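You operate a simulated robot arm through the tools that you are given. There is no shell and no other tool.

You run a simulated two-armed robot. Do the job below in one go: nothing can be reset, and whatever is moved stays where it is left.

JOB
Put two new batteries in the yellow lantern and check that it lights.
Fine: plus ends up, flap shut, lantern off again; the old battery stays on the mat.

Only the result counts: the job must be done as asked and must still hold three seconds after the hand-in. Knocking over, shifting, dropping, spilling or breaking anything else fails it.

ROBOT AND FRAMES
Two 7-joint arms with two-finger parallel grippers on one trunk that stands fixed in place. Base frame: the origin is at the foot of the trunk, x ahead of it, y to its left, z up. Units: mm, rad, N and s.
The left shoulder is at [50, 158, 1158], the right one opposite. With the tool pointing down near the work surface each hand reaches from about 100 to 660 mm from the base axis, measured 20 degrees to its own side. Payload 3.91 kg a hand.
The TCP of each hand is the grasp point between the finger pads, 30 mm short of the fingertips. In the tool frame z runs along the fingers and y along their closing line. The gripper opens to 110 mm. The fingers are 20 mm wide and 10 mm thick; the gripper's body (48 by 112 mm) begins 55 mm behind the TCP.
Orientation is that of the tool frame in the base frame, as a unit quaternion [x, y, z, w]. With the fingers straight down and closing along the base's y, the tool's x points along the base's -x, its y along +y and its z along -z.

CONTROLS
- The arms move only by the tool move_arm. It takes "left_increments", "right_increments" or both (then of equal length, played together; a hand with none holds still); each is a list of rows, each an object of numbers (a shift or turn left out is 0, a gripper value left out holds the last): "rx", "ry", "rz": the turn, a rotation vector about the tool's x, y, z in rad; "dx", "dy", "dz": the shift along the tool's x, y, z in mm; "jaw": the gripper command, from -1 (shut) to 1 (fully open), values between in proportion. In form: [{"rx": .., "ry": .., "rz": .., "dx": .., "dy": .., "dz": .., "jaw": ..}, ...]. A call has 1 to 20 rows; each row shifts and turns the commanded pose from where the row before left it, along the tool's axes as they then stand. Each row takes 0.2 s and may step no farther than 50 mm and 0.15 rad from the row before; otherwise, or with a gripper value out of range, the whole call is refused. Where a pose cannot be reached the arm comes as near as it can. A force on the tool above 90 N (or 10 N above the force at the start of the call, whichever is more), or a blocked arm, ends the call early, and 0.2 s more pass. Each finger travels about 153 mm/s and halts on what it meets, pressing with about 30 N; the grip force reading is that of the motor and also rises with nothing between the fingers. The clock runs only during rows and for 0.2 s after the last one: add rows that do not move to give the fingers time. It gives the time, the measured TCP pose, the force on the tool (base axes), the opening and the grip force at its end, in the units of the frame above (readings bear some noise), with the torque about the TCP (base axes, N m) and any sound that the robot's microphone picked up.
- Cameras (640 x 400 px; columns grow to the right, rows downward): "scene" is now at [127.5, 32.6, 1324.1]; the picture's right is [0.36, -0.93, 0.00], its down [-0.28, -0.11, -0.96] and it looks along [0.89, 0.34, -0.30] (base axes); focal length 238 px, centre (320, 200). "left" rides on the left gripper at [72, -17, -103] in its tool frame; the picture's right is [0.23, 0.97, 0.00], its down [-0.76, 0.18, -0.62] and it looks along [-0.61, 0.14, 0.78] (tool axes); focal length 222 px, centre (320, 200). "right" rides on the right gripper at [72, 17, -103] in its tool frame; the picture's right is [-0.23, 0.97, 0.00], its down [-0.76, -0.18, -0.62] and it looks along [-0.61, -0.14, 0.78] (tool axes); focal length 222 px, centre (320, 200).
- snapshot(camera): a new picture of that camera. No time passes.
- lift_body(by): slides the trunk up (or, below 0, down) by that many mm; the arms and the scene camera ride with it, the base frame stays. It gives what a move gives, with no picture.
- pan_tilt(pan, tilt): turns the head with the scene camera to pan (to the left, within 1.396 rad either way) and tilt (down, from -0.506 to 1.204), counted from straight ahead of the robot. It gives what a move gives.
- pixel_to_xyz(camera, pixels): for up to 12 pixels [column, row] of the newest picture of that camera ("zoom" is the newest enlarged one), the place [x, y, z] in the base frame of the surface seen there, good to about 3 mm. No time passes.
- inspect(camera, box): a new picture of the part [left, top, right, bottom] of that camera's present view, enlarged. No time passes.
- close_job(): hands the job in; it is judged then, once.

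Unless the task says otherwise, let go and move clear before handing in.

The tools are called after "Request:" as a command line: name --argument value ..., lists and objects as JSON in quotes. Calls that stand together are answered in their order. move_arm: Moves the arms, as the interface text tells. Its arguments: {"type":"object","properties":{"left_increments":{"type":"array"},"right_increments":{"type":"array"}},"required":[]} The other tools are called the same way: lift_body (by) moves the trunk up or down; pan_tilt (pan, tilt) turns the head that bears the scene camera; snapshot (camera) takes a picture; pixel_to_xyz (camera, pixels) gives the place of the surface under pixels of a picture; inspect (camera, box) takes an enlarged picture of a part of a camera's view; close_job () hands the job in.

At the start:

```text
time: 0.0
left_ee_pos: [235.8, 246.2, 1234.2]
left_ee_rot: [-0.001, 1.0, 0.0, 0.0]
left_wrist_force: [0.2, -1.5, -0.3]
left_wrist_torque: [-0.03, 0.0, -0.01]
left_gripper_width: 110.1
left_finger_force: 0.1
right_ee_pos: [340.3, 15.1, 1238.7]
right_ee_rot: [0.0, 1.0, 0.001, -0.001]
right_wrist_force: [0.3, -0.6, 0.3]
right_wrist_torque: [-0.01, -0.01, -0.04]
right_gripper_width: 110.0
right_finger_force: 0.1
trunk travel left (down, up): [-400.0, 82.0]
head pan, tilt (commanded): [0.367, 0.3]
```

scene: 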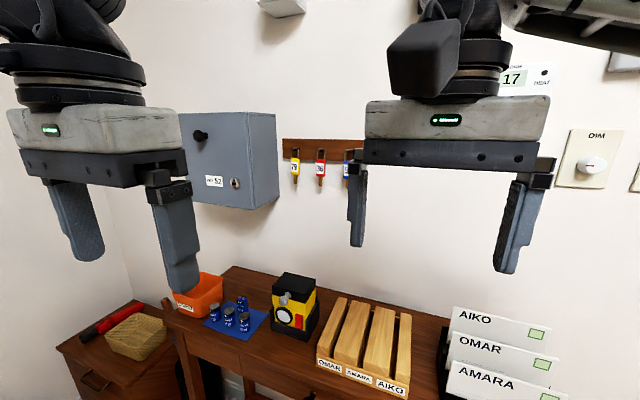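
right: 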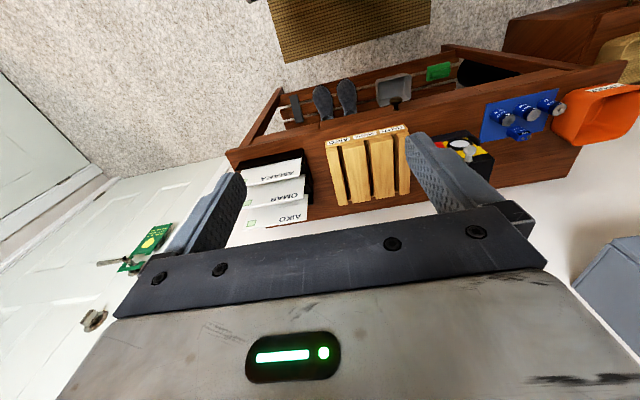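
left: 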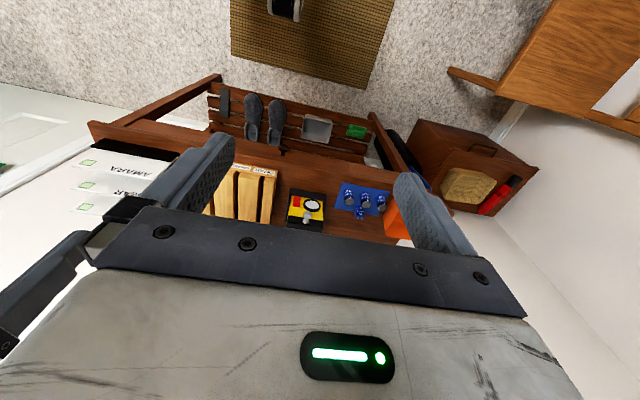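

The scene shows a yellow lantern around (293,305) beside a blue mat with batteries at (235,318) on the bench. I'll enlarge these areas first to understand them.

Request:
inspect --camera "scene" --box '[150, 250, 350, 375]'

Request:
inspect --camera "left" --box '[270, 160, 430, 260]'

Request:
inspect --camera "right" --box '[420, 60, 640, 200]'

```text
3.20 times, centred on (250, 312) of scene
```

zoom: 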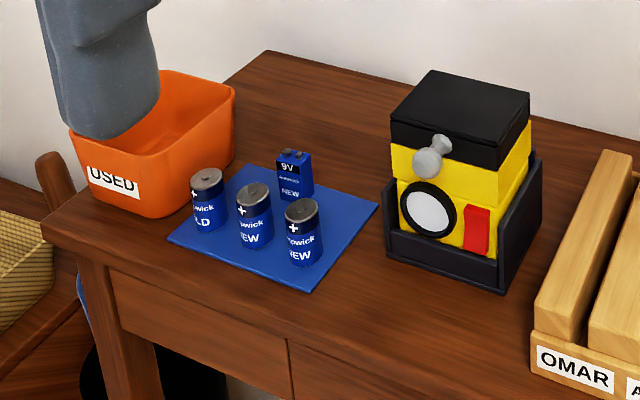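

```text
4.00 times, centred on (350, 210) of left
```

zoom: 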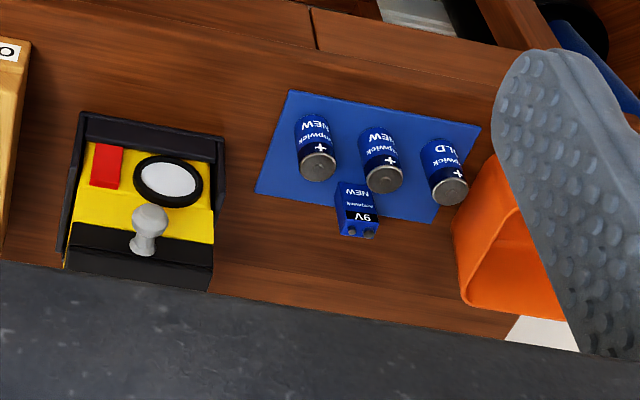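

```text
2.86 times, centred on (530, 130) of right
```

zoom: 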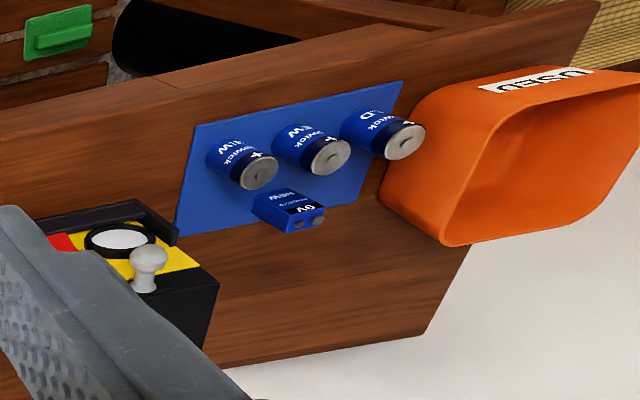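

The mat holds three round cells (one marked OLD, two NEW) and a 9V block; the lantern has a black top with a grey knob, a red switch and sits in a black cradle. I'll measure positions in the scene view and enlarge further.

Request:
inspect --camera "scene" --box '[255, 260, 335, 350]'

Request:
snapshot --camera "scene"

Request:
pixel_to_xyz --camera "scene" --pixels '[[215, 306], [229, 311], [245, 316], [242, 299], [293, 280], [285, 298], [285, 317], [299, 321], [280, 290], [310, 295], [255, 335], [313, 330]]'

```text
4.44 times, centred on (295, 305) of scene
```

zoom: 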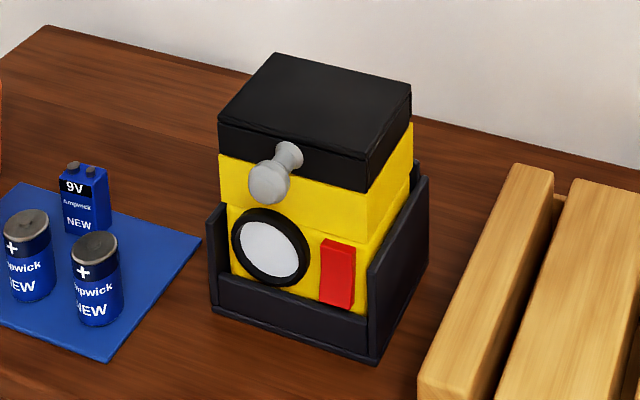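

```text
taken
```

scene: 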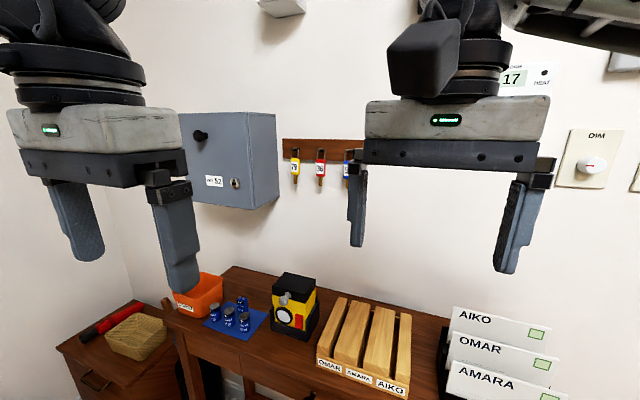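

```text
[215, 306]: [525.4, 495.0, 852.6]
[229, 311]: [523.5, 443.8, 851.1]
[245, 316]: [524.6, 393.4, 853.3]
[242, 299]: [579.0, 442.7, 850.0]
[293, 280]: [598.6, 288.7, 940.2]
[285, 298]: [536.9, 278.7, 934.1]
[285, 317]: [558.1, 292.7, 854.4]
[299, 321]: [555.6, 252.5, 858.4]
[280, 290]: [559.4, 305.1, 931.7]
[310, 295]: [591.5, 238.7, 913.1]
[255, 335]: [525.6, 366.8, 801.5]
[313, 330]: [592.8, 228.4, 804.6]
```

The scene depth puts the bench top at z≈801, the round cells' tops at about z≈852 near x≈524 (OLD y≈495, NEW y≈444 and y≈393), and the lantern top at z≈940. I'll check the surrounding obstacles' positions (cabinet, wall, hooks) before moving.

Request:
pixel_to_xyz --camera "scene" --pixels '[[181, 160], [240, 200], [275, 150], [320, 150], [340, 260], [295, 175], [240, 268], [365, 330], [190, 300], [220, 285], [200, 285], [265, 316]]'

Request:
inspect --camera "scene" --box '[195, 285, 275, 345]'

```text
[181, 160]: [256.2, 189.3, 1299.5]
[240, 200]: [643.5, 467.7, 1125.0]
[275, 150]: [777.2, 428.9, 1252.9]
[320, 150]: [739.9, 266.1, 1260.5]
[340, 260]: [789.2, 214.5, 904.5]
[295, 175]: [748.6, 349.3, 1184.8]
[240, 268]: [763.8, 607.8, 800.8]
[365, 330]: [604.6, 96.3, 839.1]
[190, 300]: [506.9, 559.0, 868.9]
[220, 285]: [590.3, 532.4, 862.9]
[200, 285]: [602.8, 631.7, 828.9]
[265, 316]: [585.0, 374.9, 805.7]
```

```text
6.67 times, centred on (235, 315) of scene
```

zoom: 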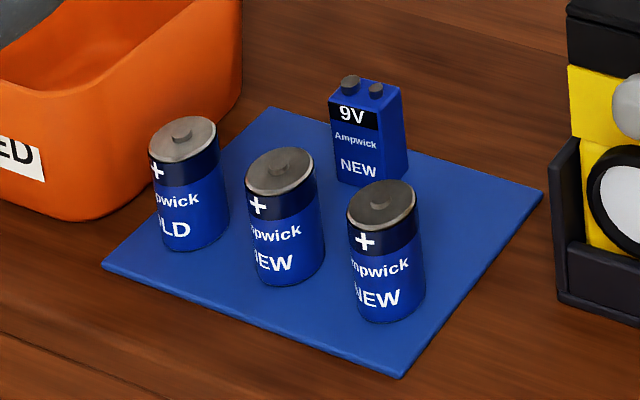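

All three round cells stand nub-up, and the two NEW ones are those at y≈444 and y≈393; the cabinet's front is at x≈640, above z≈1100. I'll move the left hand forward to look down at the lantern.

Request:
move_arm --left_increments '[{"dx": -35, "dz": 20}, {"dx": -35, "dz": 20}, {"dx": -35, "dz": 20}, {"dx": -35, "dz": 20}, {"dx": -30, "dz": 20}, {"dx": -25, "dz": 20}, {"dx": -20, "dz": 20}, {"dx": -15, "dz": 20}]'

Request:
snapshot --camera "left"

Request:
snapshot --camera "scene"

```text
time: 1.8
left_ee_pos: [466.2, 246.2, 1073.7]
left_ee_rot: [0.0, 1.0, 0.001, 0.0]
left_wrist_force: [-0.5, 1.2, 0.1]
left_wrist_torque: [-0.02, 0.01, -0.05]
left_gripper_width: 109.9
left_finger_force: 0.0
right_ee_pos: [340.0, 14.9, 1239.8]
right_ee_rot: [0.0, 1.0, 0.001, -0.001]
right_wrist_force: [-0.2, -0.1, 0.3]
right_wrist_torque: [-0.02, -0.01, -0.02]
right_gripper_width: 110.0
right_finger_force: 0.0
trunk travel left (down, up): [-400.0, 82.0]
head pan, tilt (commanded): [0.367, 0.3]
```

```text
taken
```

left: 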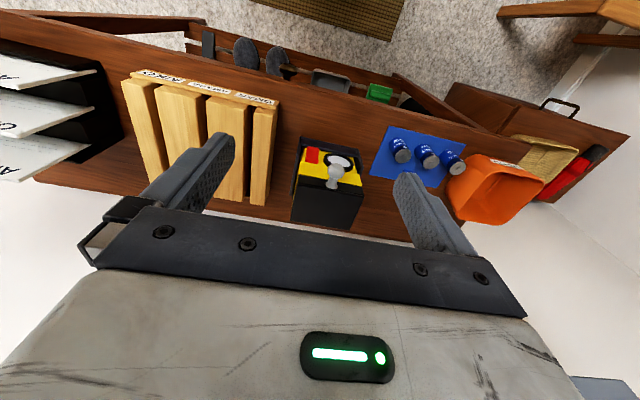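

```text
taken
```

scene: 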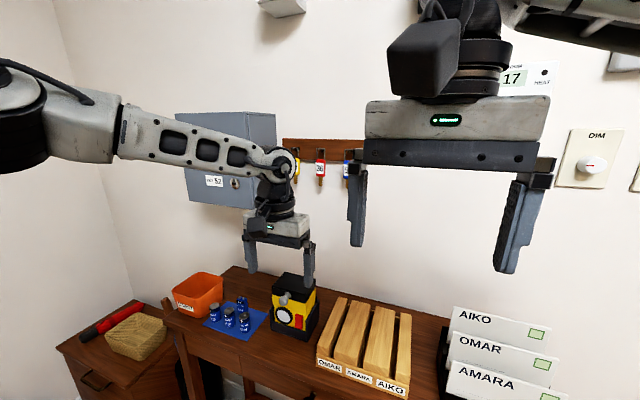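

The left camera now shows the lantern at (330,185), cells at (400-450,155). I'll enlarge the lantern and measure its edges.

Request:
inspect --camera "left" --box '[270, 120, 390, 240]'

Request:
pixel_to_xyz --camera "left" --pixels '[[293, 218], [352, 228], [300, 185], [363, 193], [334, 173], [331, 183], [340, 162], [311, 155], [295, 170], [367, 175], [305, 140], [366, 150]]'

```text
3.33 times, centred on (330, 180) of left
```

zoom: 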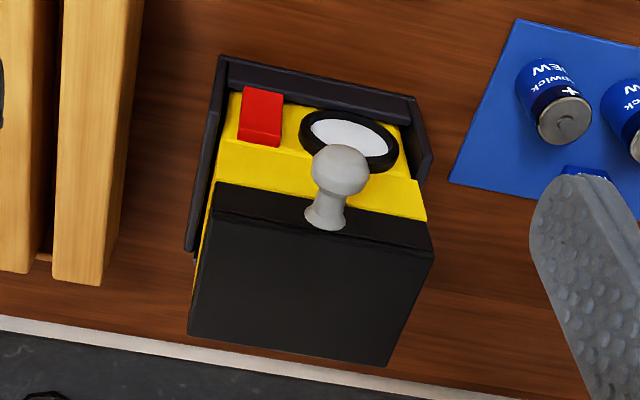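

```text
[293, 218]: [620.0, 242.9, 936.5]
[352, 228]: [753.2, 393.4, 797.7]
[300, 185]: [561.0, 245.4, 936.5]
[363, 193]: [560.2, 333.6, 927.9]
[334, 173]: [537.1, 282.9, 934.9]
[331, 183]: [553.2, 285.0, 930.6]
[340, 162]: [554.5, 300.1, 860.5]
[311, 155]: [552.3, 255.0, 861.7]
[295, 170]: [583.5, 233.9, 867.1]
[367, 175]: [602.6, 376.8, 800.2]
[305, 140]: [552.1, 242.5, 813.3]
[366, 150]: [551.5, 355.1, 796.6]
```

The zoom clearly shows the flap's top, the grey ball knob at (340,168) on its front, the red switch at (261,118) and the lens at (350,138). I'll measure these with the zoom pixels.

Request:
pixel_to_xyz --camera "zoom" --pixels '[[219, 190], [428, 258], [194, 330], [385, 360], [340, 165], [326, 200], [326, 222], [264, 98], [262, 138], [246, 120], [279, 122], [310, 280]]'

Request:
pixel_to_xyz --camera "zoom" --pixels '[[225, 60], [410, 100], [425, 160], [192, 245], [350, 130], [318, 195], [364, 175], [340, 148], [250, 240], [390, 245], [260, 150], [260, 175]]'

```text
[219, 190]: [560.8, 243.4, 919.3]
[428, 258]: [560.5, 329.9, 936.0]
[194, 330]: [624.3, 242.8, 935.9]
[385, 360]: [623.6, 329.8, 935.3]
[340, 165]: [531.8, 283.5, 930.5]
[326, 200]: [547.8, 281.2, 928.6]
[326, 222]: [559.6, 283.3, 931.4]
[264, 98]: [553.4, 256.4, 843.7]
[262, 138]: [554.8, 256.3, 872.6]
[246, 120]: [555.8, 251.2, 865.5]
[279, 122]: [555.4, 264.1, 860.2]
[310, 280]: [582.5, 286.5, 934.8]
```

```text
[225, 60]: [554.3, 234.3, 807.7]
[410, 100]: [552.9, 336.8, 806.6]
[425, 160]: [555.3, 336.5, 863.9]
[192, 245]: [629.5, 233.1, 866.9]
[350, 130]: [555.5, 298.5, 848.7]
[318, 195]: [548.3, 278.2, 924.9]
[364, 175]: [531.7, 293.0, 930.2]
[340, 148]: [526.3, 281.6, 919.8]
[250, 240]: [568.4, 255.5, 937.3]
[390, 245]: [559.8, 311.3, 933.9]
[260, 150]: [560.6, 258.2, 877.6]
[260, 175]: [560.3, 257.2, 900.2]
```

Flap spans x 560–625, y 242–331, top z≈936; the ball knob centre is near (537,285,923). I'll bring the left hand straight above the knob with the jaws half open and check alignment before descending.

Request:
move_arm --left_increments '[{"dx": -23.6, "dy": 13.1, "dz": 24.6, "jaw": 0.0}, {"dx": -23.6, "dy": 13.1, "dz": 24.6}, {"dx": -23.6, "dy": 13.1, "dz": 24.5}, {}]'

Request:
snapshot --camera "left"

Request:
inspect --camera "scene" --box '[195, 180, 355, 350]'

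```text
time: 2.8
left_ee_pos: [537.0, 285.6, 998.8]
left_ee_rot: [0.0, 1.0, 0.0, 0.0]
left_wrist_force: [0.6, 0.6, -0.1]
left_wrist_torque: [0.01, 0.01, 0.01]
left_gripper_width: 55.1
left_finger_force: 0.1
right_ee_pos: [341.0, 13.1, 1239.1]
right_ee_rot: [0.0, 1.0, 0.0, 0.001]
right_wrist_force: [0.0, 1.1, 0.1]
right_wrist_torque: [0.0, 0.05, -0.03]
right_gripper_width: 110.3
right_finger_force: 0.0
trunk travel left (down, up): [-400.0, 82.0]
head pan, tilt (commanded): [0.367, 0.3]
```

```text
taken
```

left: 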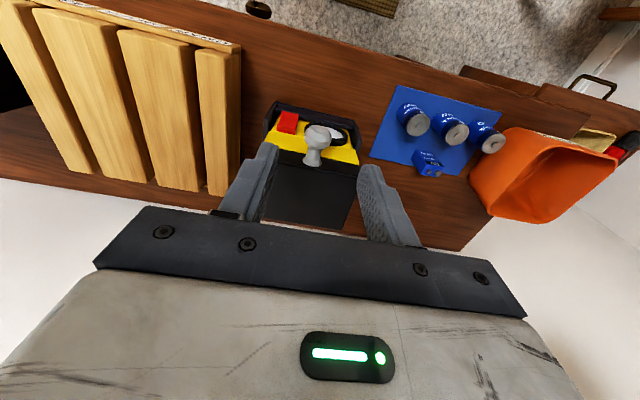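

```text
2.35 times, centred on (275, 265) of scene
```

zoom: 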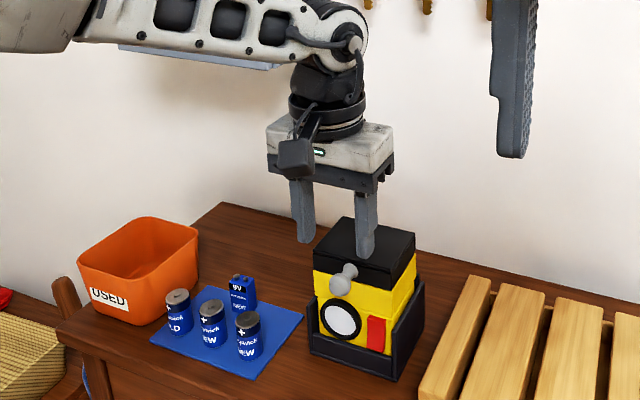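

The fingers straddle the knob at (317,140) in the left view. I'll measure the knob precisely from here with an enlarged picture.

Request:
inspect --camera "left" --box '[250, 90, 380, 230]'

Request:
pixel_to_xyz --camera "left" --pixels '[[317, 132], [305, 133], [330, 137], [315, 140], [313, 152], [312, 161], [275, 152], [357, 165], [270, 210], [340, 225], [288, 120], [337, 140]]'

```text
2.86 times, centred on (315, 160) of left
```

zoom: 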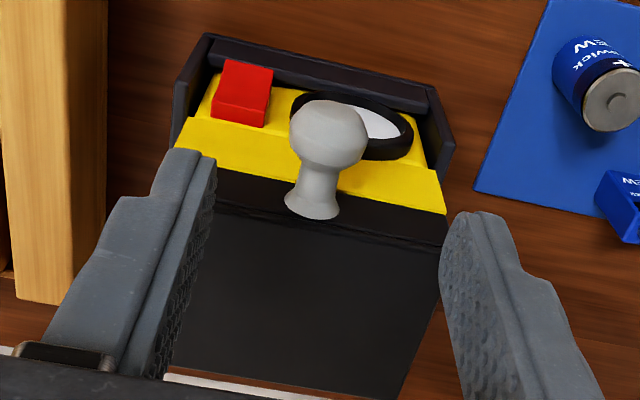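

```text
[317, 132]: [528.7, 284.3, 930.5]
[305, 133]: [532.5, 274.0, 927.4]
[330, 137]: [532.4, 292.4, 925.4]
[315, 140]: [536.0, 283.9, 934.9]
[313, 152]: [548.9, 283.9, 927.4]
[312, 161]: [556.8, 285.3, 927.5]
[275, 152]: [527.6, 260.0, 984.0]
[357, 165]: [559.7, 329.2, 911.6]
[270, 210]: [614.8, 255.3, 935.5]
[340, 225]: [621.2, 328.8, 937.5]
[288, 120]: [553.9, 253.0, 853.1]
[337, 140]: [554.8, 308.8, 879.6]
```

The ball centre is about (535,284,923), between the fingers. I'll descend to a TCP height of ~936 and close on the ball.

Request:
move_arm --left_increments '[{"dx": 2, "dy": -1.2, "dz": 31}, {"dz": 32}, {}, {"jaw": -1}, {}, {}, {}]'

Request:
snapshot --camera "left"

Request:
inspect --camera "scene" --box '[235, 220, 355, 350]'

```text
time: 4.4
left_ee_pos: [536.0, 285.1, 935.7]
left_ee_rot: [0.0, 1.0, -0.001, 0.0]
left_wrist_force: [-0.4, 0.3, -0.2]
left_wrist_torque: [0.0, -0.04, 0.04]
left_gripper_width: 22.2
left_finger_force: 29.7
right_ee_pos: [340.9, 14.4, 1239.9]
right_ee_rot: [0.0, 1.0, 0.001, 0.0]
right_wrist_force: [-0.1, 0.9, -0.2]
right_wrist_torque: [0.01, 0.0, -0.03]
right_gripper_width: 110.2
right_finger_force: 0.1
trunk travel left (down, up): [-400.0, 82.0]
head pan, tilt (commanded): [0.367, 0.3]
```

```text
taken
```

left: 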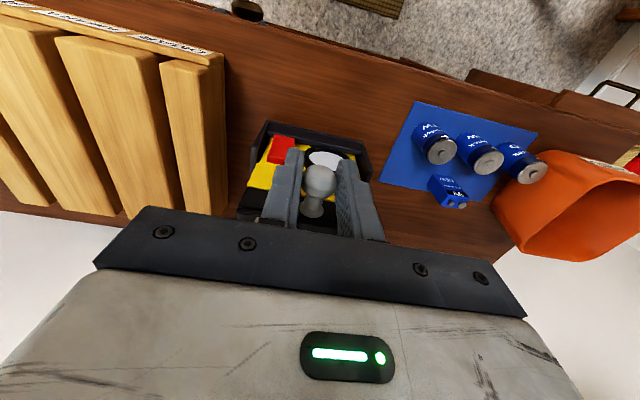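

```text
3.08 times, centred on (295, 285) of scene
```

zoom: 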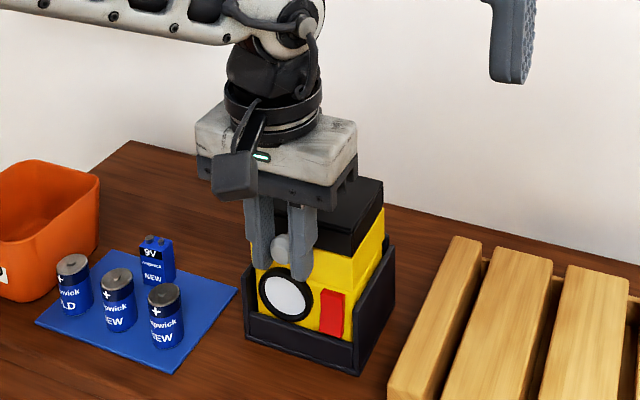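

The jaws hold the 22 mm ball with no side load. I'll lift gently by 10 mm and read the force.

Request:
move_arm --left_increments '[{"dz": -2.5}, {"dz": -2.5}, {"dz": -2.5}, {"dz": -2.5}]'

Request:
inspect --camera "scene" --box '[235, 220, 355, 350]'

Request:
inspect --camera "left" --box '[230, 100, 400, 240]'

```text
time: 5.4
left_ee_pos: [536.2, 284.9, 947.4]
left_ee_rot: [0.0, 1.0, -0.001, 0.003]
left_wrist_force: [0.4, 0.2, -0.5]
left_wrist_torque: [0.0, -0.01, 0.01]
left_gripper_width: 24.0
left_finger_force: 0.1
right_ee_pos: [341.5, 15.0, 1239.9]
right_ee_rot: [0.001, 1.0, 0.001, 0.001]
right_wrist_force: [0.4, -0.5, 0.2]
right_wrist_torque: [-0.01, -0.04, -0.03]
right_gripper_width: 109.7
right_finger_force: 0.0
trunk travel left (down, up): [-400.0, 82.0]
head pan, tilt (commanded): [0.367, 0.3]
```

```text
3.08 times, centred on (295, 285) of scene
```

zoom: 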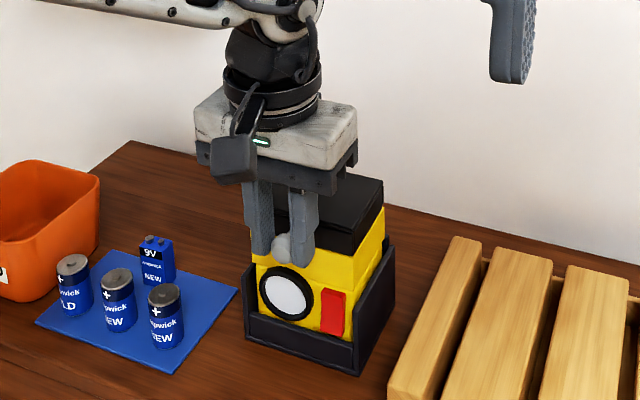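

```text
2.86 times, centred on (315, 170) of left
```

zoom: 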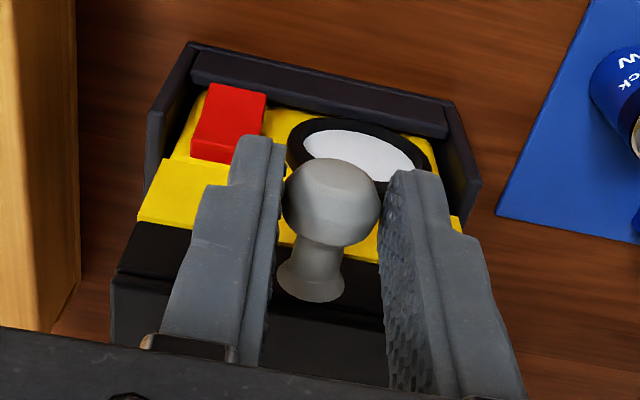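

The jaws relaxed to 24 mm with no grip force, so the hold does not carry between calls; the hand just slid up. I'll go back down, re-grip and lift with jaw -1 stated in every row.

Request:
move_arm --left_increments '[{"dz": 6, "jaw": -0.4}, {"dz": 6, "jaw": -0.4}, {"jaw": -1}, {"jaw": -1}, {"jaw": -1}, {"dz": -2.5, "jaw": -1}, {"dz": -2.5, "jaw": -1}, {"dz": -2.5, "jaw": -1}, {"dz": -2.5, "jaw": -1}]'

Request:
inspect --camera "scene" --box '[235, 220, 355, 350]'

Request:
inspect --camera "left" --box '[230, 100, 400, 240]'

```text
time: 7.4
left_ee_pos: [535.3, 284.7, 942.7]
left_ee_rot: [0.0, 1.0, 0.0, -0.001]
left_wrist_force: [-1.5, 0.5, -5.5]
left_wrist_torque: [0.05, 0.56, -0.09]
left_gripper_width: 22.5
left_finger_force: 29.8
right_ee_pos: [341.0, 15.6, 1239.5]
right_ee_rot: [0.0, 1.0, 0.001, 0.0]
right_wrist_force: [-0.1, 0.2, -0.2]
right_wrist_torque: [-0.03, 0.0, 0.02]
right_gripper_width: 110.2
right_finger_force: 0.1
trunk travel left (down, up): [-400.0, 82.0]
head pan, tilt (commanded): [0.367, 0.3]
```

```text
3.08 times, centred on (295, 285) of scene
```

zoom: 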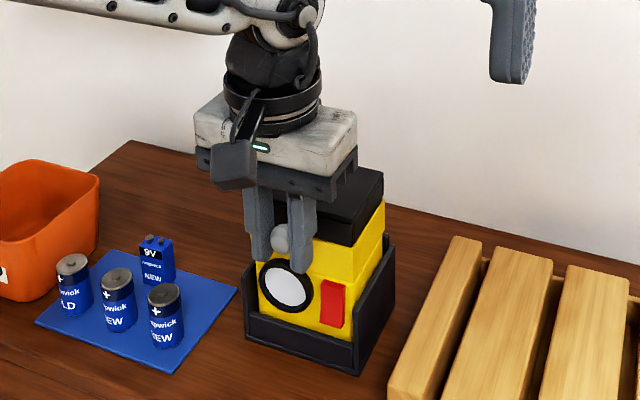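

```text
2.86 times, centred on (315, 170) of left
```

zoom: 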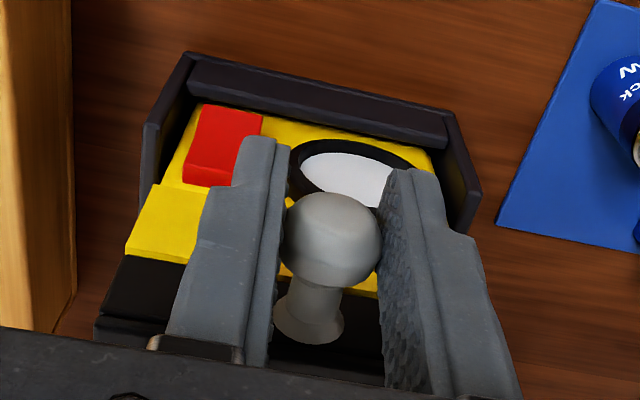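

Now the grip holds (29.8 N), but the red switch and lens moved up with the flap (scene zoom lens (286,293)→(286,289)): the whole lantern is rising, not just the flap. I'll measure before setting it back.

Request:
pixel_to_xyz --camera "zoom" --pixels '[[230, 115], [225, 170], [170, 210], [150, 250], [140, 275], [110, 320], [345, 180], [440, 125], [190, 60], [470, 190], [325, 220], [320, 325]]'

Request:
snapshot --camera "scene"

Request:
pixel_to_xyz --camera "scene" --pixels '[[311, 279], [318, 280], [310, 290], [300, 295], [300, 305], [304, 318], [312, 306], [316, 300], [320, 290], [285, 318], [318, 315], [318, 305]]'

```text
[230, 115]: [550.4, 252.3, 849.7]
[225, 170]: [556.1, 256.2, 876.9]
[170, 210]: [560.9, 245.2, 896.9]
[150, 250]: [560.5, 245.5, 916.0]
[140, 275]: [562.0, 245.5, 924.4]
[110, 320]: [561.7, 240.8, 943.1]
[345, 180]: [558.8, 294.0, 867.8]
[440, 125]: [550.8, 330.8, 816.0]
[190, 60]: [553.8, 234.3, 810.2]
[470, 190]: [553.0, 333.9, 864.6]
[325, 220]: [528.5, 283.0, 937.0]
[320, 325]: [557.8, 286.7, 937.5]
```

```text
taken
```

scene: 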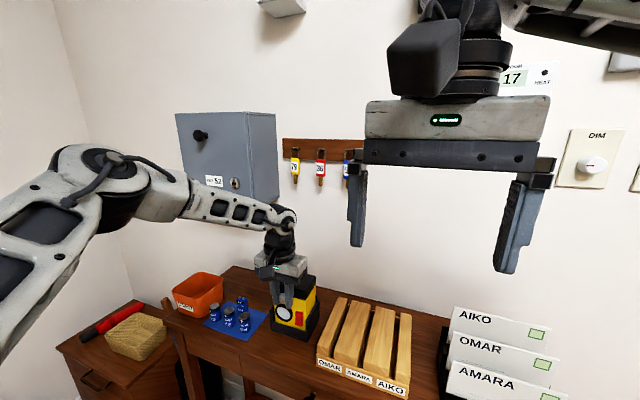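

```text
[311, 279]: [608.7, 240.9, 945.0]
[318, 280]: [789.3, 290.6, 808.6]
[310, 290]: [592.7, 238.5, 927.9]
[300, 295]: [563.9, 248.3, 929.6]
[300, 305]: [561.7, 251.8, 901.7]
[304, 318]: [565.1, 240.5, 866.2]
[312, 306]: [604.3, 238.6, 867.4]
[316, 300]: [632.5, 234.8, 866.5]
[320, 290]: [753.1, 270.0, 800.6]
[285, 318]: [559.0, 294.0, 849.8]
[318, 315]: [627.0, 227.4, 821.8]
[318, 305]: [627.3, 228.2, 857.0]
```

The flap top is now at z≈945 even at the back, so the lantern came up level by ~8 mm: my tight grip on the ball kept the knob from pivoting. I'll lower it back exactly, release, and retract, then open the flap with a non-gripping push from under the knob instead.

Request:
move_arm --left_increments '[{"dz": 2.5, "jaw": -1}, {"dz": 2.5, "jaw": -1}, {"dz": 2.5, "jaw": -1}, {"dz": 2.5, "jaw": -1}, {"jaw": -1}, {"jaw": -0.5}, {"jaw": -0.3}, {"jaw": 0}]'

Request:
inspect --camera "scene" --box '[235, 220, 355, 350]'

Request:
inspect --camera "left" --box '[230, 100, 400, 240]'

```text
time: 9.2
left_ee_pos: [534.3, 285.3, 934.5]
left_ee_rot: [0.0, 1.0, 0.0, 0.0]
left_wrist_force: [0.2, -0.3, 0.0]
left_wrist_torque: [0.0, -0.01, 0.0]
left_gripper_width: 55.0
left_finger_force: 0.1
right_ee_pos: [340.9, 16.0, 1240.2]
right_ee_rot: [0.001, 1.0, 0.001, 0.0]
right_wrist_force: [-0.2, 0.1, -0.4]
right_wrist_torque: [-0.01, 0.01, 0.0]
right_gripper_width: 109.9
right_finger_force: 0.1
trunk travel left (down, up): [-400.0, 82.0]
head pan, tilt (commanded): [0.367, 0.3]
```

```text
3.08 times, centred on (295, 285) of scene
```

zoom: 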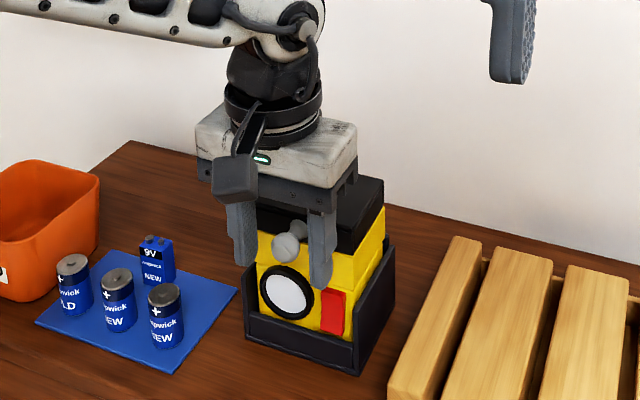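

```text
2.86 times, centred on (315, 170) of left
```

zoom: 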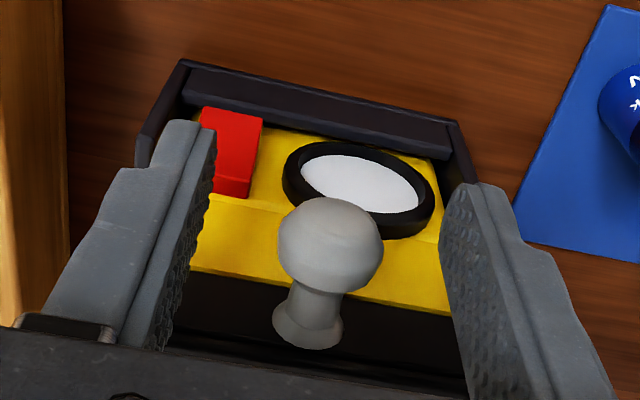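

The lantern is seated again as before (lens at scene-zoom (286,293)). I'll rise clear, back off, and pitch the hand to point forward with the fingers closed.

Request:
move_arm --left_increments '[{"dz": -33}, {"dz": -33}, {"dx": 45, "jaw": -1}, {"dx": 45, "jaw": -1}, {"dx": 25, "jaw": -1}, {"ry": -0.15, "jaw": -1}, {"ry": -0.15, "jaw": -1}, {"ry": -0.15, "jaw": -1}, {"ry": -0.15, "jaw": -1}, {"ry": -0.15, "jaw": -1}, {"ry": -0.15, "jaw": -1}]'

Request:
snapshot --camera "scene"

Request:
snapshot --camera "left"

```text
time: 11.6
left_ee_pos: [420.0, 285.4, 1000.5]
left_ee_rot: [-0.001, 0.9, -0.001, 0.435]
left_wrist_force: [-0.1, -0.1, 0.9]
left_wrist_torque: [0.01, 0.03, 0.01]
left_gripper_width: 0.1
left_finger_force: 29.9
right_ee_pos: [339.8, 14.7, 1239.5]
right_ee_rot: [0.001, 1.0, 0.0, 0.0]
right_wrist_force: [-0.7, -1.0, -0.3]
right_wrist_torque: [0.0, 0.02, 0.01]
right_gripper_width: 110.2
right_finger_force: 0.0
trunk travel left (down, up): [-400.0, 82.0]
head pan, tilt (commanded): [0.367, 0.3]
```

```text
taken
```

scene: 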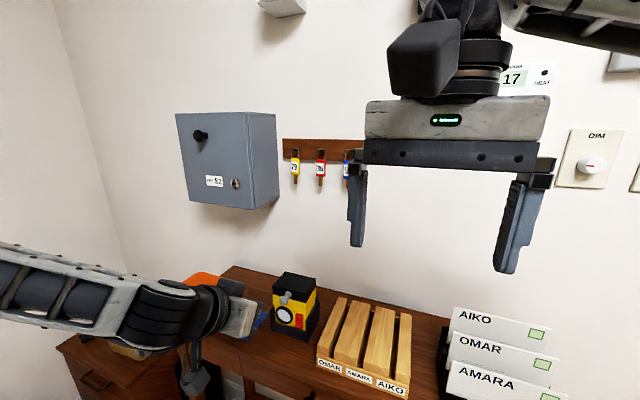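

```text
taken
```

left: 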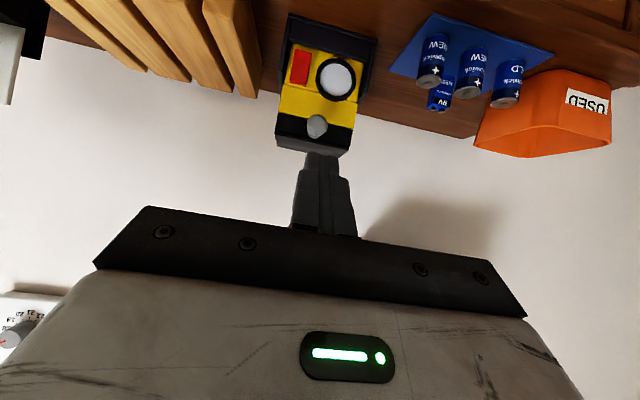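

The hand is pitched 0.9 rad with fingers closed. I'll check where the bench's front edge is (the hand camera will hang below) and finish the pitch.

Request:
pixel_to_xyz --camera "scene" --pixels '[[262, 345], [268, 355], [275, 360], [280, 350], [290, 358], [270, 345]]'

Request:
move_arm --left_increments '[{"ry": -0.15, "jaw": -1}, {"ry": -0.15, "jaw": -1}, {"ry": -0.15, "jaw": -1}, {"ry": -0.15, "jaw": -1}, {"jaw": -1}]'

Request:
snapshot --camera "scene"

Request:
snapshot --camera "left"

```text
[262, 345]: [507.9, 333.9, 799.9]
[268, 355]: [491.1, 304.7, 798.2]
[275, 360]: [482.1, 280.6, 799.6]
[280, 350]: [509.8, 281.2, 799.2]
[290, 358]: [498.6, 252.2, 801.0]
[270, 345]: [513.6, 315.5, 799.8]
```

```text
time: 12.8
left_ee_pos: [419.6, 297.5, 1003.8]
left_ee_rot: [0.002, 0.748, -0.002, 0.663]
left_wrist_force: [-0.4, 0.4, 0.7]
left_wrist_torque: [-0.03, -0.02, 0.07]
left_gripper_width: 0.1
left_finger_force: 30.2
left hand out of reach, approached as far as the arm can: row 1, 2, 3, 4
right_ee_pos: [341.0, 14.5, 1240.3]
right_ee_rot: [0.0, 1.0, 0.001, 0.0]
right_wrist_force: [0.3, 0.3, 0.1]
right_wrist_torque: [0.04, 0.0, 0.0]
right_gripper_width: 110.0
right_finger_force: 0.1
trunk travel left (down, up): [-400.0, 82.0]
head pan, tilt (commanded): [0.367, 0.3]
```

```text
taken
```

scene: 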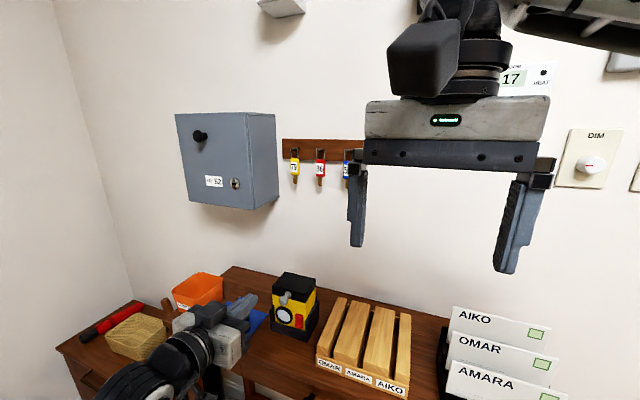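

```text
taken
```

left: 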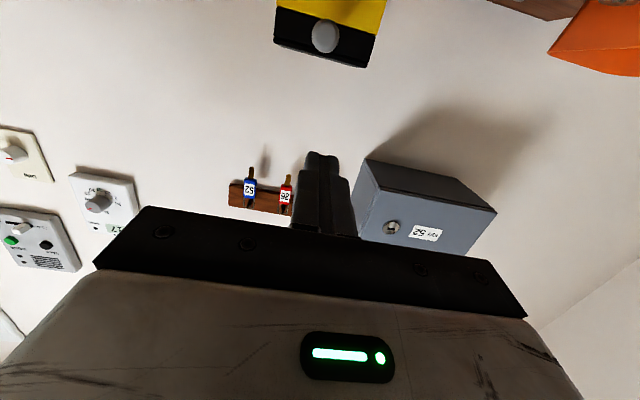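

The bench edge is beyond x≈480, and the hand is near its limit pitched so close to the body (pitch ≈1.45 rad, y drifted to 297). I'll check where the forearm is before lowering the trunk to bring the shoulder nearer the work height.

Request:
pixel_to_xyz --camera "scene" --pixels '[[185, 350], [160, 380], [120, 390], [225, 345], [205, 315], [90, 360], [130, 345], [165, 318], [230, 385]]'

Request:
pan_tilt --pan 0.6 --tilt 0.75

Request:
snapshot --camera "scene"

```text
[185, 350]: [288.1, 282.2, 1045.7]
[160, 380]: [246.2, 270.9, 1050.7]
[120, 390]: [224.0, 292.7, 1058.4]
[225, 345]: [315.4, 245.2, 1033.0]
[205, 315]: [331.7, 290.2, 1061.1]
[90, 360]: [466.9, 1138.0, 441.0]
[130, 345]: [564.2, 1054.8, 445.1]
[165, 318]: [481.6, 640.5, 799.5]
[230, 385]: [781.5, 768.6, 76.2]
```

```text
time: 13.7
left_ee_pos: [418.2, 296.6, 1003.4]
left_ee_rot: [0.003, 0.749, -0.002, 0.663]
left_wrist_force: [-0.4, 0.3, -0.6]
left_wrist_torque: [-0.01, 0.01, 0.01]
left_gripper_width: 0.2
left_finger_force: 29.7
right_ee_pos: [340.8, 15.3, 1240.1]
right_ee_rot: [0.0, 1.0, 0.001, 0.0]
right_wrist_force: [0.1, 0.1, 0.0]
right_wrist_torque: [-0.02, -0.01, 0.02]
right_gripper_width: 110.1
right_finger_force: 0.2
trunk travel left (down, up): [-400.0, 82.0]
head pan, tilt (commanded): [0.6, 0.75]
```

```text
taken
```

scene: 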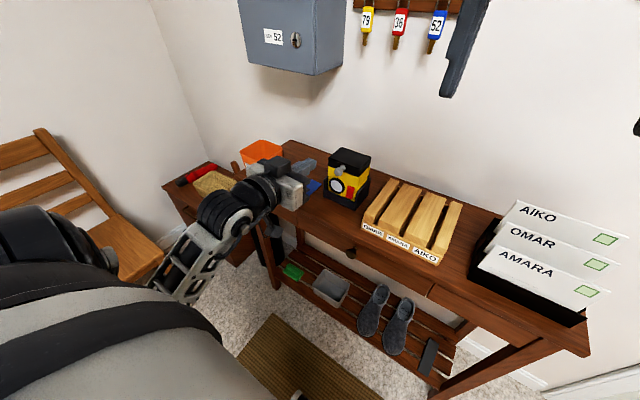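

The forearm comes up from the left; a chair stands further left. I'll check the chair's and elbow's positions before lowering the trunk.

Request:
pixel_to_xyz --camera "scene" --pixels '[[110, 215], [45, 160], [145, 250], [30, 175], [180, 285], [110, 280], [40, 250], [200, 260], [150, 330], [300, 165], [347, 165], [60, 190]]'

```text
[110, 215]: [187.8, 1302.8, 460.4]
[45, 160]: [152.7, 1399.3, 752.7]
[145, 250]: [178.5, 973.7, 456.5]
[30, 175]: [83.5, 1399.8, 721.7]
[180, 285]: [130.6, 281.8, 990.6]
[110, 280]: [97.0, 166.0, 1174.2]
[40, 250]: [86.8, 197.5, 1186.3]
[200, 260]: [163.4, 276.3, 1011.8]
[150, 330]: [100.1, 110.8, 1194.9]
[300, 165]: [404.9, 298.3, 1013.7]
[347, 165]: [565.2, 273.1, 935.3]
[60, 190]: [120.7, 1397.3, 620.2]
```

The chair is at y>950, far from the elbow (~y 300). I'll lower the trunk 100 mm, which brings the hand to about z=903.

Request:
lift_body --by -100

Request:
snapshot --camera "scene"

Request:
snapshot --camera "left"

```text
time: 15.0
left_ee_pos: [418.3, 296.9, 903.0]
left_ee_rot: [0.003, 0.748, -0.004, 0.663]
left_wrist_force: [0.0, -0.2, -0.8]
left_wrist_torque: [-0.01, -0.01, 0.03]
left_gripper_width: 0.0
left_finger_force: 30.0
right_ee_pos: [340.9, 14.7, 1139.6]
right_ee_rot: [-0.001, 1.0, 0.001, 0.0]
right_wrist_force: [-1.0, -0.7, 0.5]
right_wrist_torque: [-0.01, 0.01, 0.01]
right_gripper_width: 109.8
right_finger_force: 0.0
trunk travel left (down, up): [-300.0, 182.0]
head pan, tilt (commanded): [0.6, 0.75]
```

```text
taken
```

scene: 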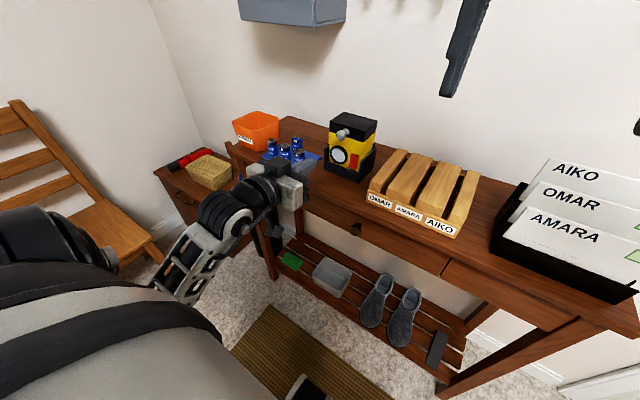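

```text
taken
```

left: 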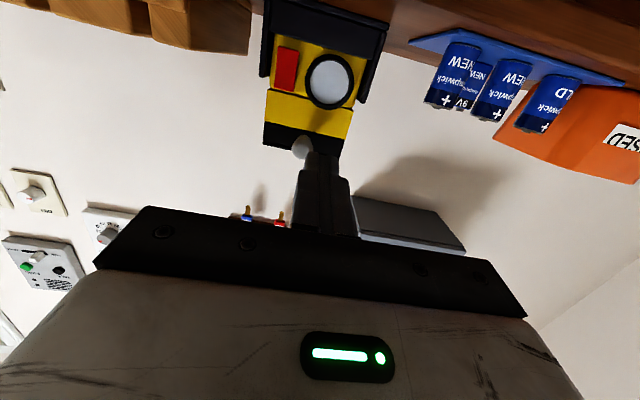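

The hand now points at the knob from the front; TCP (418,297,903). I'll advance part way and level with the underside of the ball, then recheck.

Request:
move_arm --left_increments '[{"dz": 20, "dx": -1.2, "dy": -6, "jaw": -1}, {"dz": 20, "dx": -1.2, "dy": -6, "jaw": -1}, {"dz": 20, "dx": -1.1, "jaw": -1}, {"jaw": -1}]'

Request:
inspect --camera "scene" --box '[250, 90, 410, 220]'

Request:
inspect --camera "left" --box '[230, 0, 430, 240]'

```text
time: 16.0
left_ee_pos: [475.2, 303.1, 902.4]
left_ee_rot: [0.003, 0.75, -0.006, 0.662]
left_wrist_force: [-0.6, -1.0, -0.2]
left_wrist_torque: [-0.02, -0.03, 0.0]
left_gripper_width: 0.0
left_finger_force: 29.9
left hand out of reach, approached as far as the arm can: row 1, 2, 3
right_ee_pos: [340.5, 14.8, 1140.3]
right_ee_rot: [0.0, 1.0, 0.001, 0.001]
right_wrist_force: [-0.4, -0.2, -0.7]
right_wrist_torque: [-0.03, 0.01, 0.02]
right_gripper_width: 109.9
right_finger_force: 0.0
trunk travel left (down, up): [-300.0, 182.0]
head pan, tilt (commanded): [0.6, 0.75]
```

```text
3.08 times, centred on (330, 155) of scene
```

zoom: 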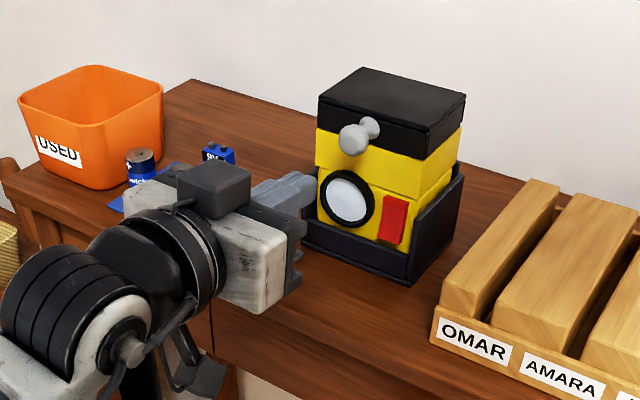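

```text
1.67 times, centred on (330, 120) of left
```

zoom: 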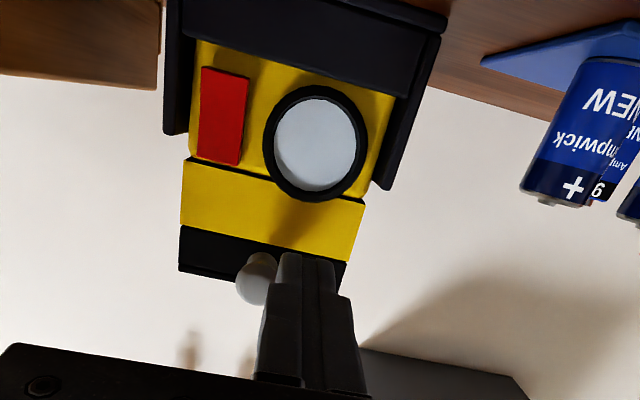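

The lantern is undisturbed, but the hand can't come to y=285 at this near-horizontal pitch (y stays 303). I'll ease the pitch to about 1.2 rad and bring y to 285.

Request:
move_arm --left_increments '[{"ry": 0.13, "jaw": -1}, {"ry": 0.12, "jaw": -1}, {"dy": -6, "jaw": -1}, {"dy": -6, "jaw": -1}, {"dy": -6, "jaw": -1}, {"jaw": -1}]'

Request:
inspect --camera "left" --box '[230, 0, 430, 240]'

Request:
inspect --camera "scene" --box '[250, 90, 410, 220]'

```text
time: 17.4
left_ee_pos: [474.5, 285.1, 904.0]
left_ee_rot: [0.004, 0.827, -0.005, 0.562]
left_wrist_force: [-0.9, 0.1, 0.2]
left_wrist_torque: [0.0, 0.0, -0.02]
left_gripper_width: 0.0
left_finger_force: 30.0
right_ee_pos: [341.4, 14.9, 1140.5]
right_ee_rot: [0.0, 1.0, 0.001, 0.0]
right_wrist_force: [-0.7, -1.1, -0.5]
right_wrist_torque: [0.0, -0.01, -0.03]
right_gripper_width: 110.0
right_finger_force: 0.1
trunk travel left (down, up): [-300.0, 182.0]
head pan, tilt (commanded): [0.6, 0.75]
```

```text
1.67 times, centred on (330, 120) of left
```

zoom: 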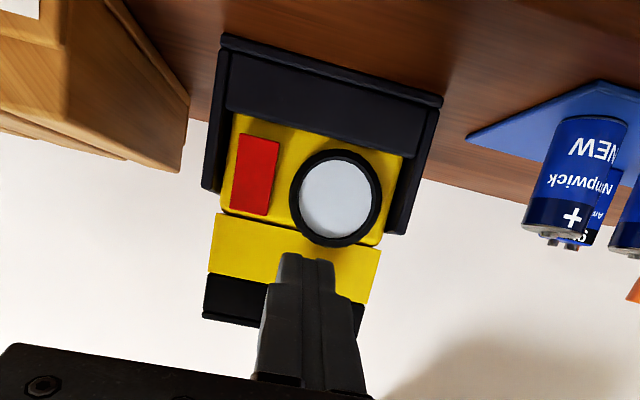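

```text
3.08 times, centred on (330, 155) of scene
```

zoom: 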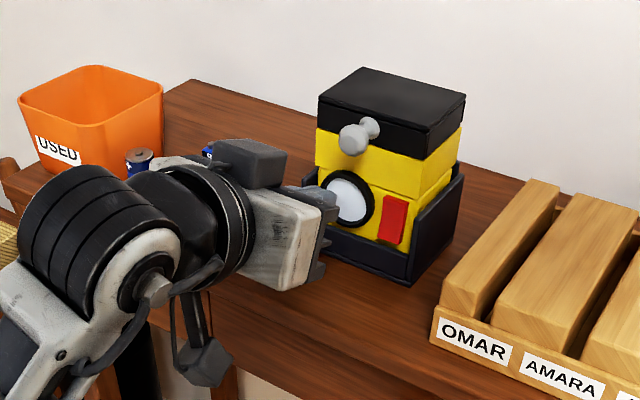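

The pitch is now ≈1.19 rad with TCP (474.5,285,904); the closed fingertips sit in front of and below the ball. I'll slide in under the ball.

Request:
move_arm --left_increments '[{"dz": 12, "dx": -5, "jaw": -1}, {"dz": 12, "dx": -5, "jaw": -1}, {"dz": 11.2, "dx": -5.5, "jaw": -1}, {"jaw": -1}]'

Request:
inspect --camera "left" --box '[230, 0, 430, 240]'

Request:
inspect --camera "scene" --box '[290, 90, 410, 190]'

```text
time: 18.4
left_ee_pos: [482.1, 286.0, 904.5]
left_ee_rot: [0.003, 0.826, -0.005, 0.564]
left_wrist_force: [-0.5, 0.4, 0.2]
left_wrist_torque: [0.02, -0.01, 0.04]
left_gripper_width: 0.1
left_finger_force: 30.3
left hand out of reach, approached as far as the arm can: row 1, 2, 3
right_ee_pos: [340.7, 14.8, 1139.8]
right_ee_rot: [0.0, 1.0, 0.001, 0.0]
right_wrist_force: [0.0, 0.0, -0.2]
right_wrist_torque: [0.01, -0.01, 0.0]
right_gripper_width: 109.9
right_finger_force: 0.0
trunk travel left (down, up): [-300.0, 182.0]
head pan, tilt (commanded): [0.6, 0.75]
```

```text
1.67 times, centred on (330, 120) of left
```

zoom: 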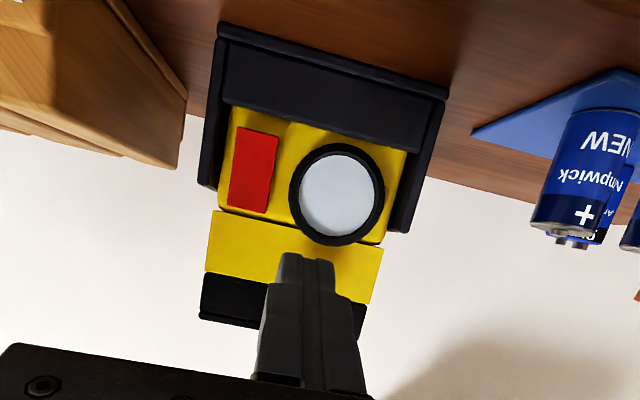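

```text
4.00 times, centred on (350, 140) of scene
```

zoom: 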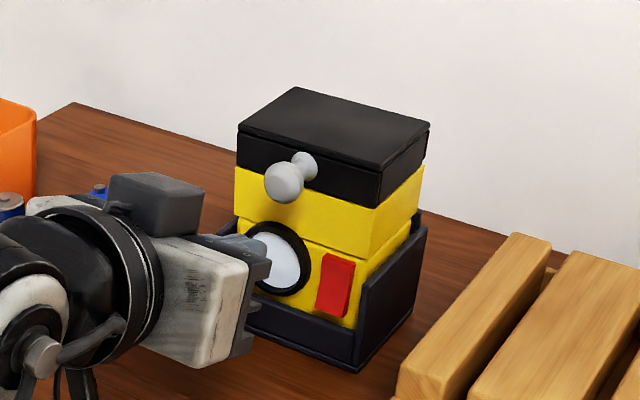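

The arm only advanced 7 mm before its limit at this pitch. I'll relax the pitch to about 0.9 rad (which was easily reached before) and advance under the ball from there.

Request:
move_arm --left_increments '[{"ry": 0.1, "jaw": -1}, {"ry": 0.1, "jaw": -1}, {"ry": 0.1, "jaw": -1}, {"dz": 5.6, "dx": -7.3, "jaw": -1}, {"dz": 5.6, "dx": -7.3, "jaw": -1}, {"jaw": -1}]'

Request:
inspect --camera "left" --box '[230, 0, 430, 240]'

Request:
inspect --camera "scene" --box '[290, 90, 410, 190]'

```text
time: 19.8
left_ee_pos: [499.8, 285.7, 908.9]
left_ee_rot: [0.002, 0.901, -0.003, 0.433]
left_wrist_force: [0.6, 0.1, 0.2]
left_wrist_torque: [-0.01, -0.02, 0.02]
left_gripper_width: 0.0
left_finger_force: 29.4
right_ee_pos: [341.3, 15.5, 1139.7]
right_ee_rot: [0.0, 1.0, 0.001, 0.0]
right_wrist_force: [-0.8, -0.7, -1.0]
right_wrist_torque: [0.02, -0.02, -0.03]
right_gripper_width: 109.7
right_finger_force: 0.1
trunk travel left (down, up): [-300.0, 182.0]
head pan, tilt (commanded): [0.6, 0.75]
```

```text
1.67 times, centred on (330, 120) of left
```

zoom: 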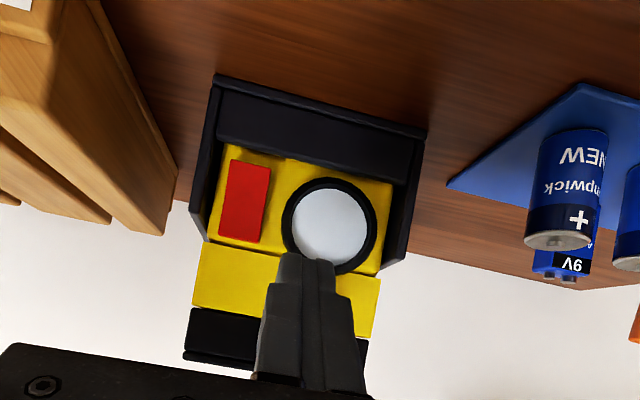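

```text
4.00 times, centred on (350, 140) of scene
```

zoom: 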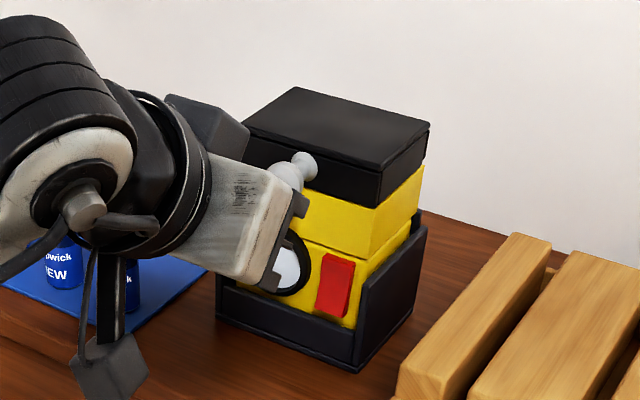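

TCP is (499.8,285.7,908.9) at pitch 0.896 with the closed fingers just below the ball. I'll move in to contact under the ball and raise it along the expected arc by about 10°, turning the hand as I go, then read force.

Request:
move_arm --left_increments '[{"dx": -6, "dy": -0.6, "dz": 2.3, "jaw": -1}, {"dx": -6, "dy": -0.6, "dz": 2.3, "jaw": -1}, {"dx": -7.2, "dz": -5.4, "ry": 0.052, "jaw": -1}, {"dx": -7.4, "dz": -5.1, "ry": 0.052, "jaw": -1}]'

Request:
inspect --camera "left" --box '[230, 0, 430, 240]'

Request:
inspect --camera "scene" --box '[290, 90, 410, 190]'

```text
time: 20.8
left_ee_pos: [511.0, 284.9, 933.6]
left_ee_rot: [0.001, 0.923, -0.001, 0.385]
left_wrist_force: [0.0, -0.9, 0.0]
left_wrist_torque: [0.0, 0.03, 0.01]
left_gripper_width: 0.0
left_finger_force: 29.8
right_ee_pos: [341.1, 14.8, 1139.2]
right_ee_rot: [0.0, 1.0, 0.001, 0.0]
right_wrist_force: [0.3, -0.8, 0.0]
right_wrist_torque: [-0.02, -0.04, 0.0]
right_gripper_width: 110.1
right_finger_force: 0.1
trunk travel left (down, up): [-300.0, 182.0]
head pan, tilt (commanded): [0.6, 0.75]
```

```text
1.67 times, centred on (330, 120) of left
```

zoom: 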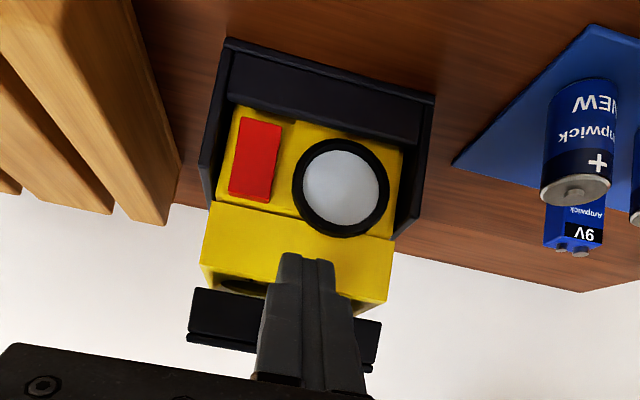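

```text
4.00 times, centred on (350, 140) of scene
```

zoom: 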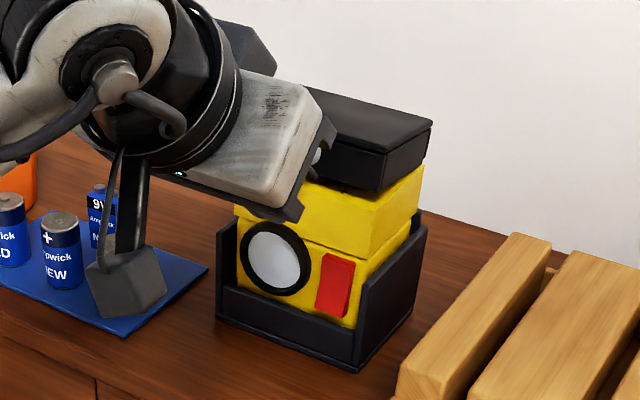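

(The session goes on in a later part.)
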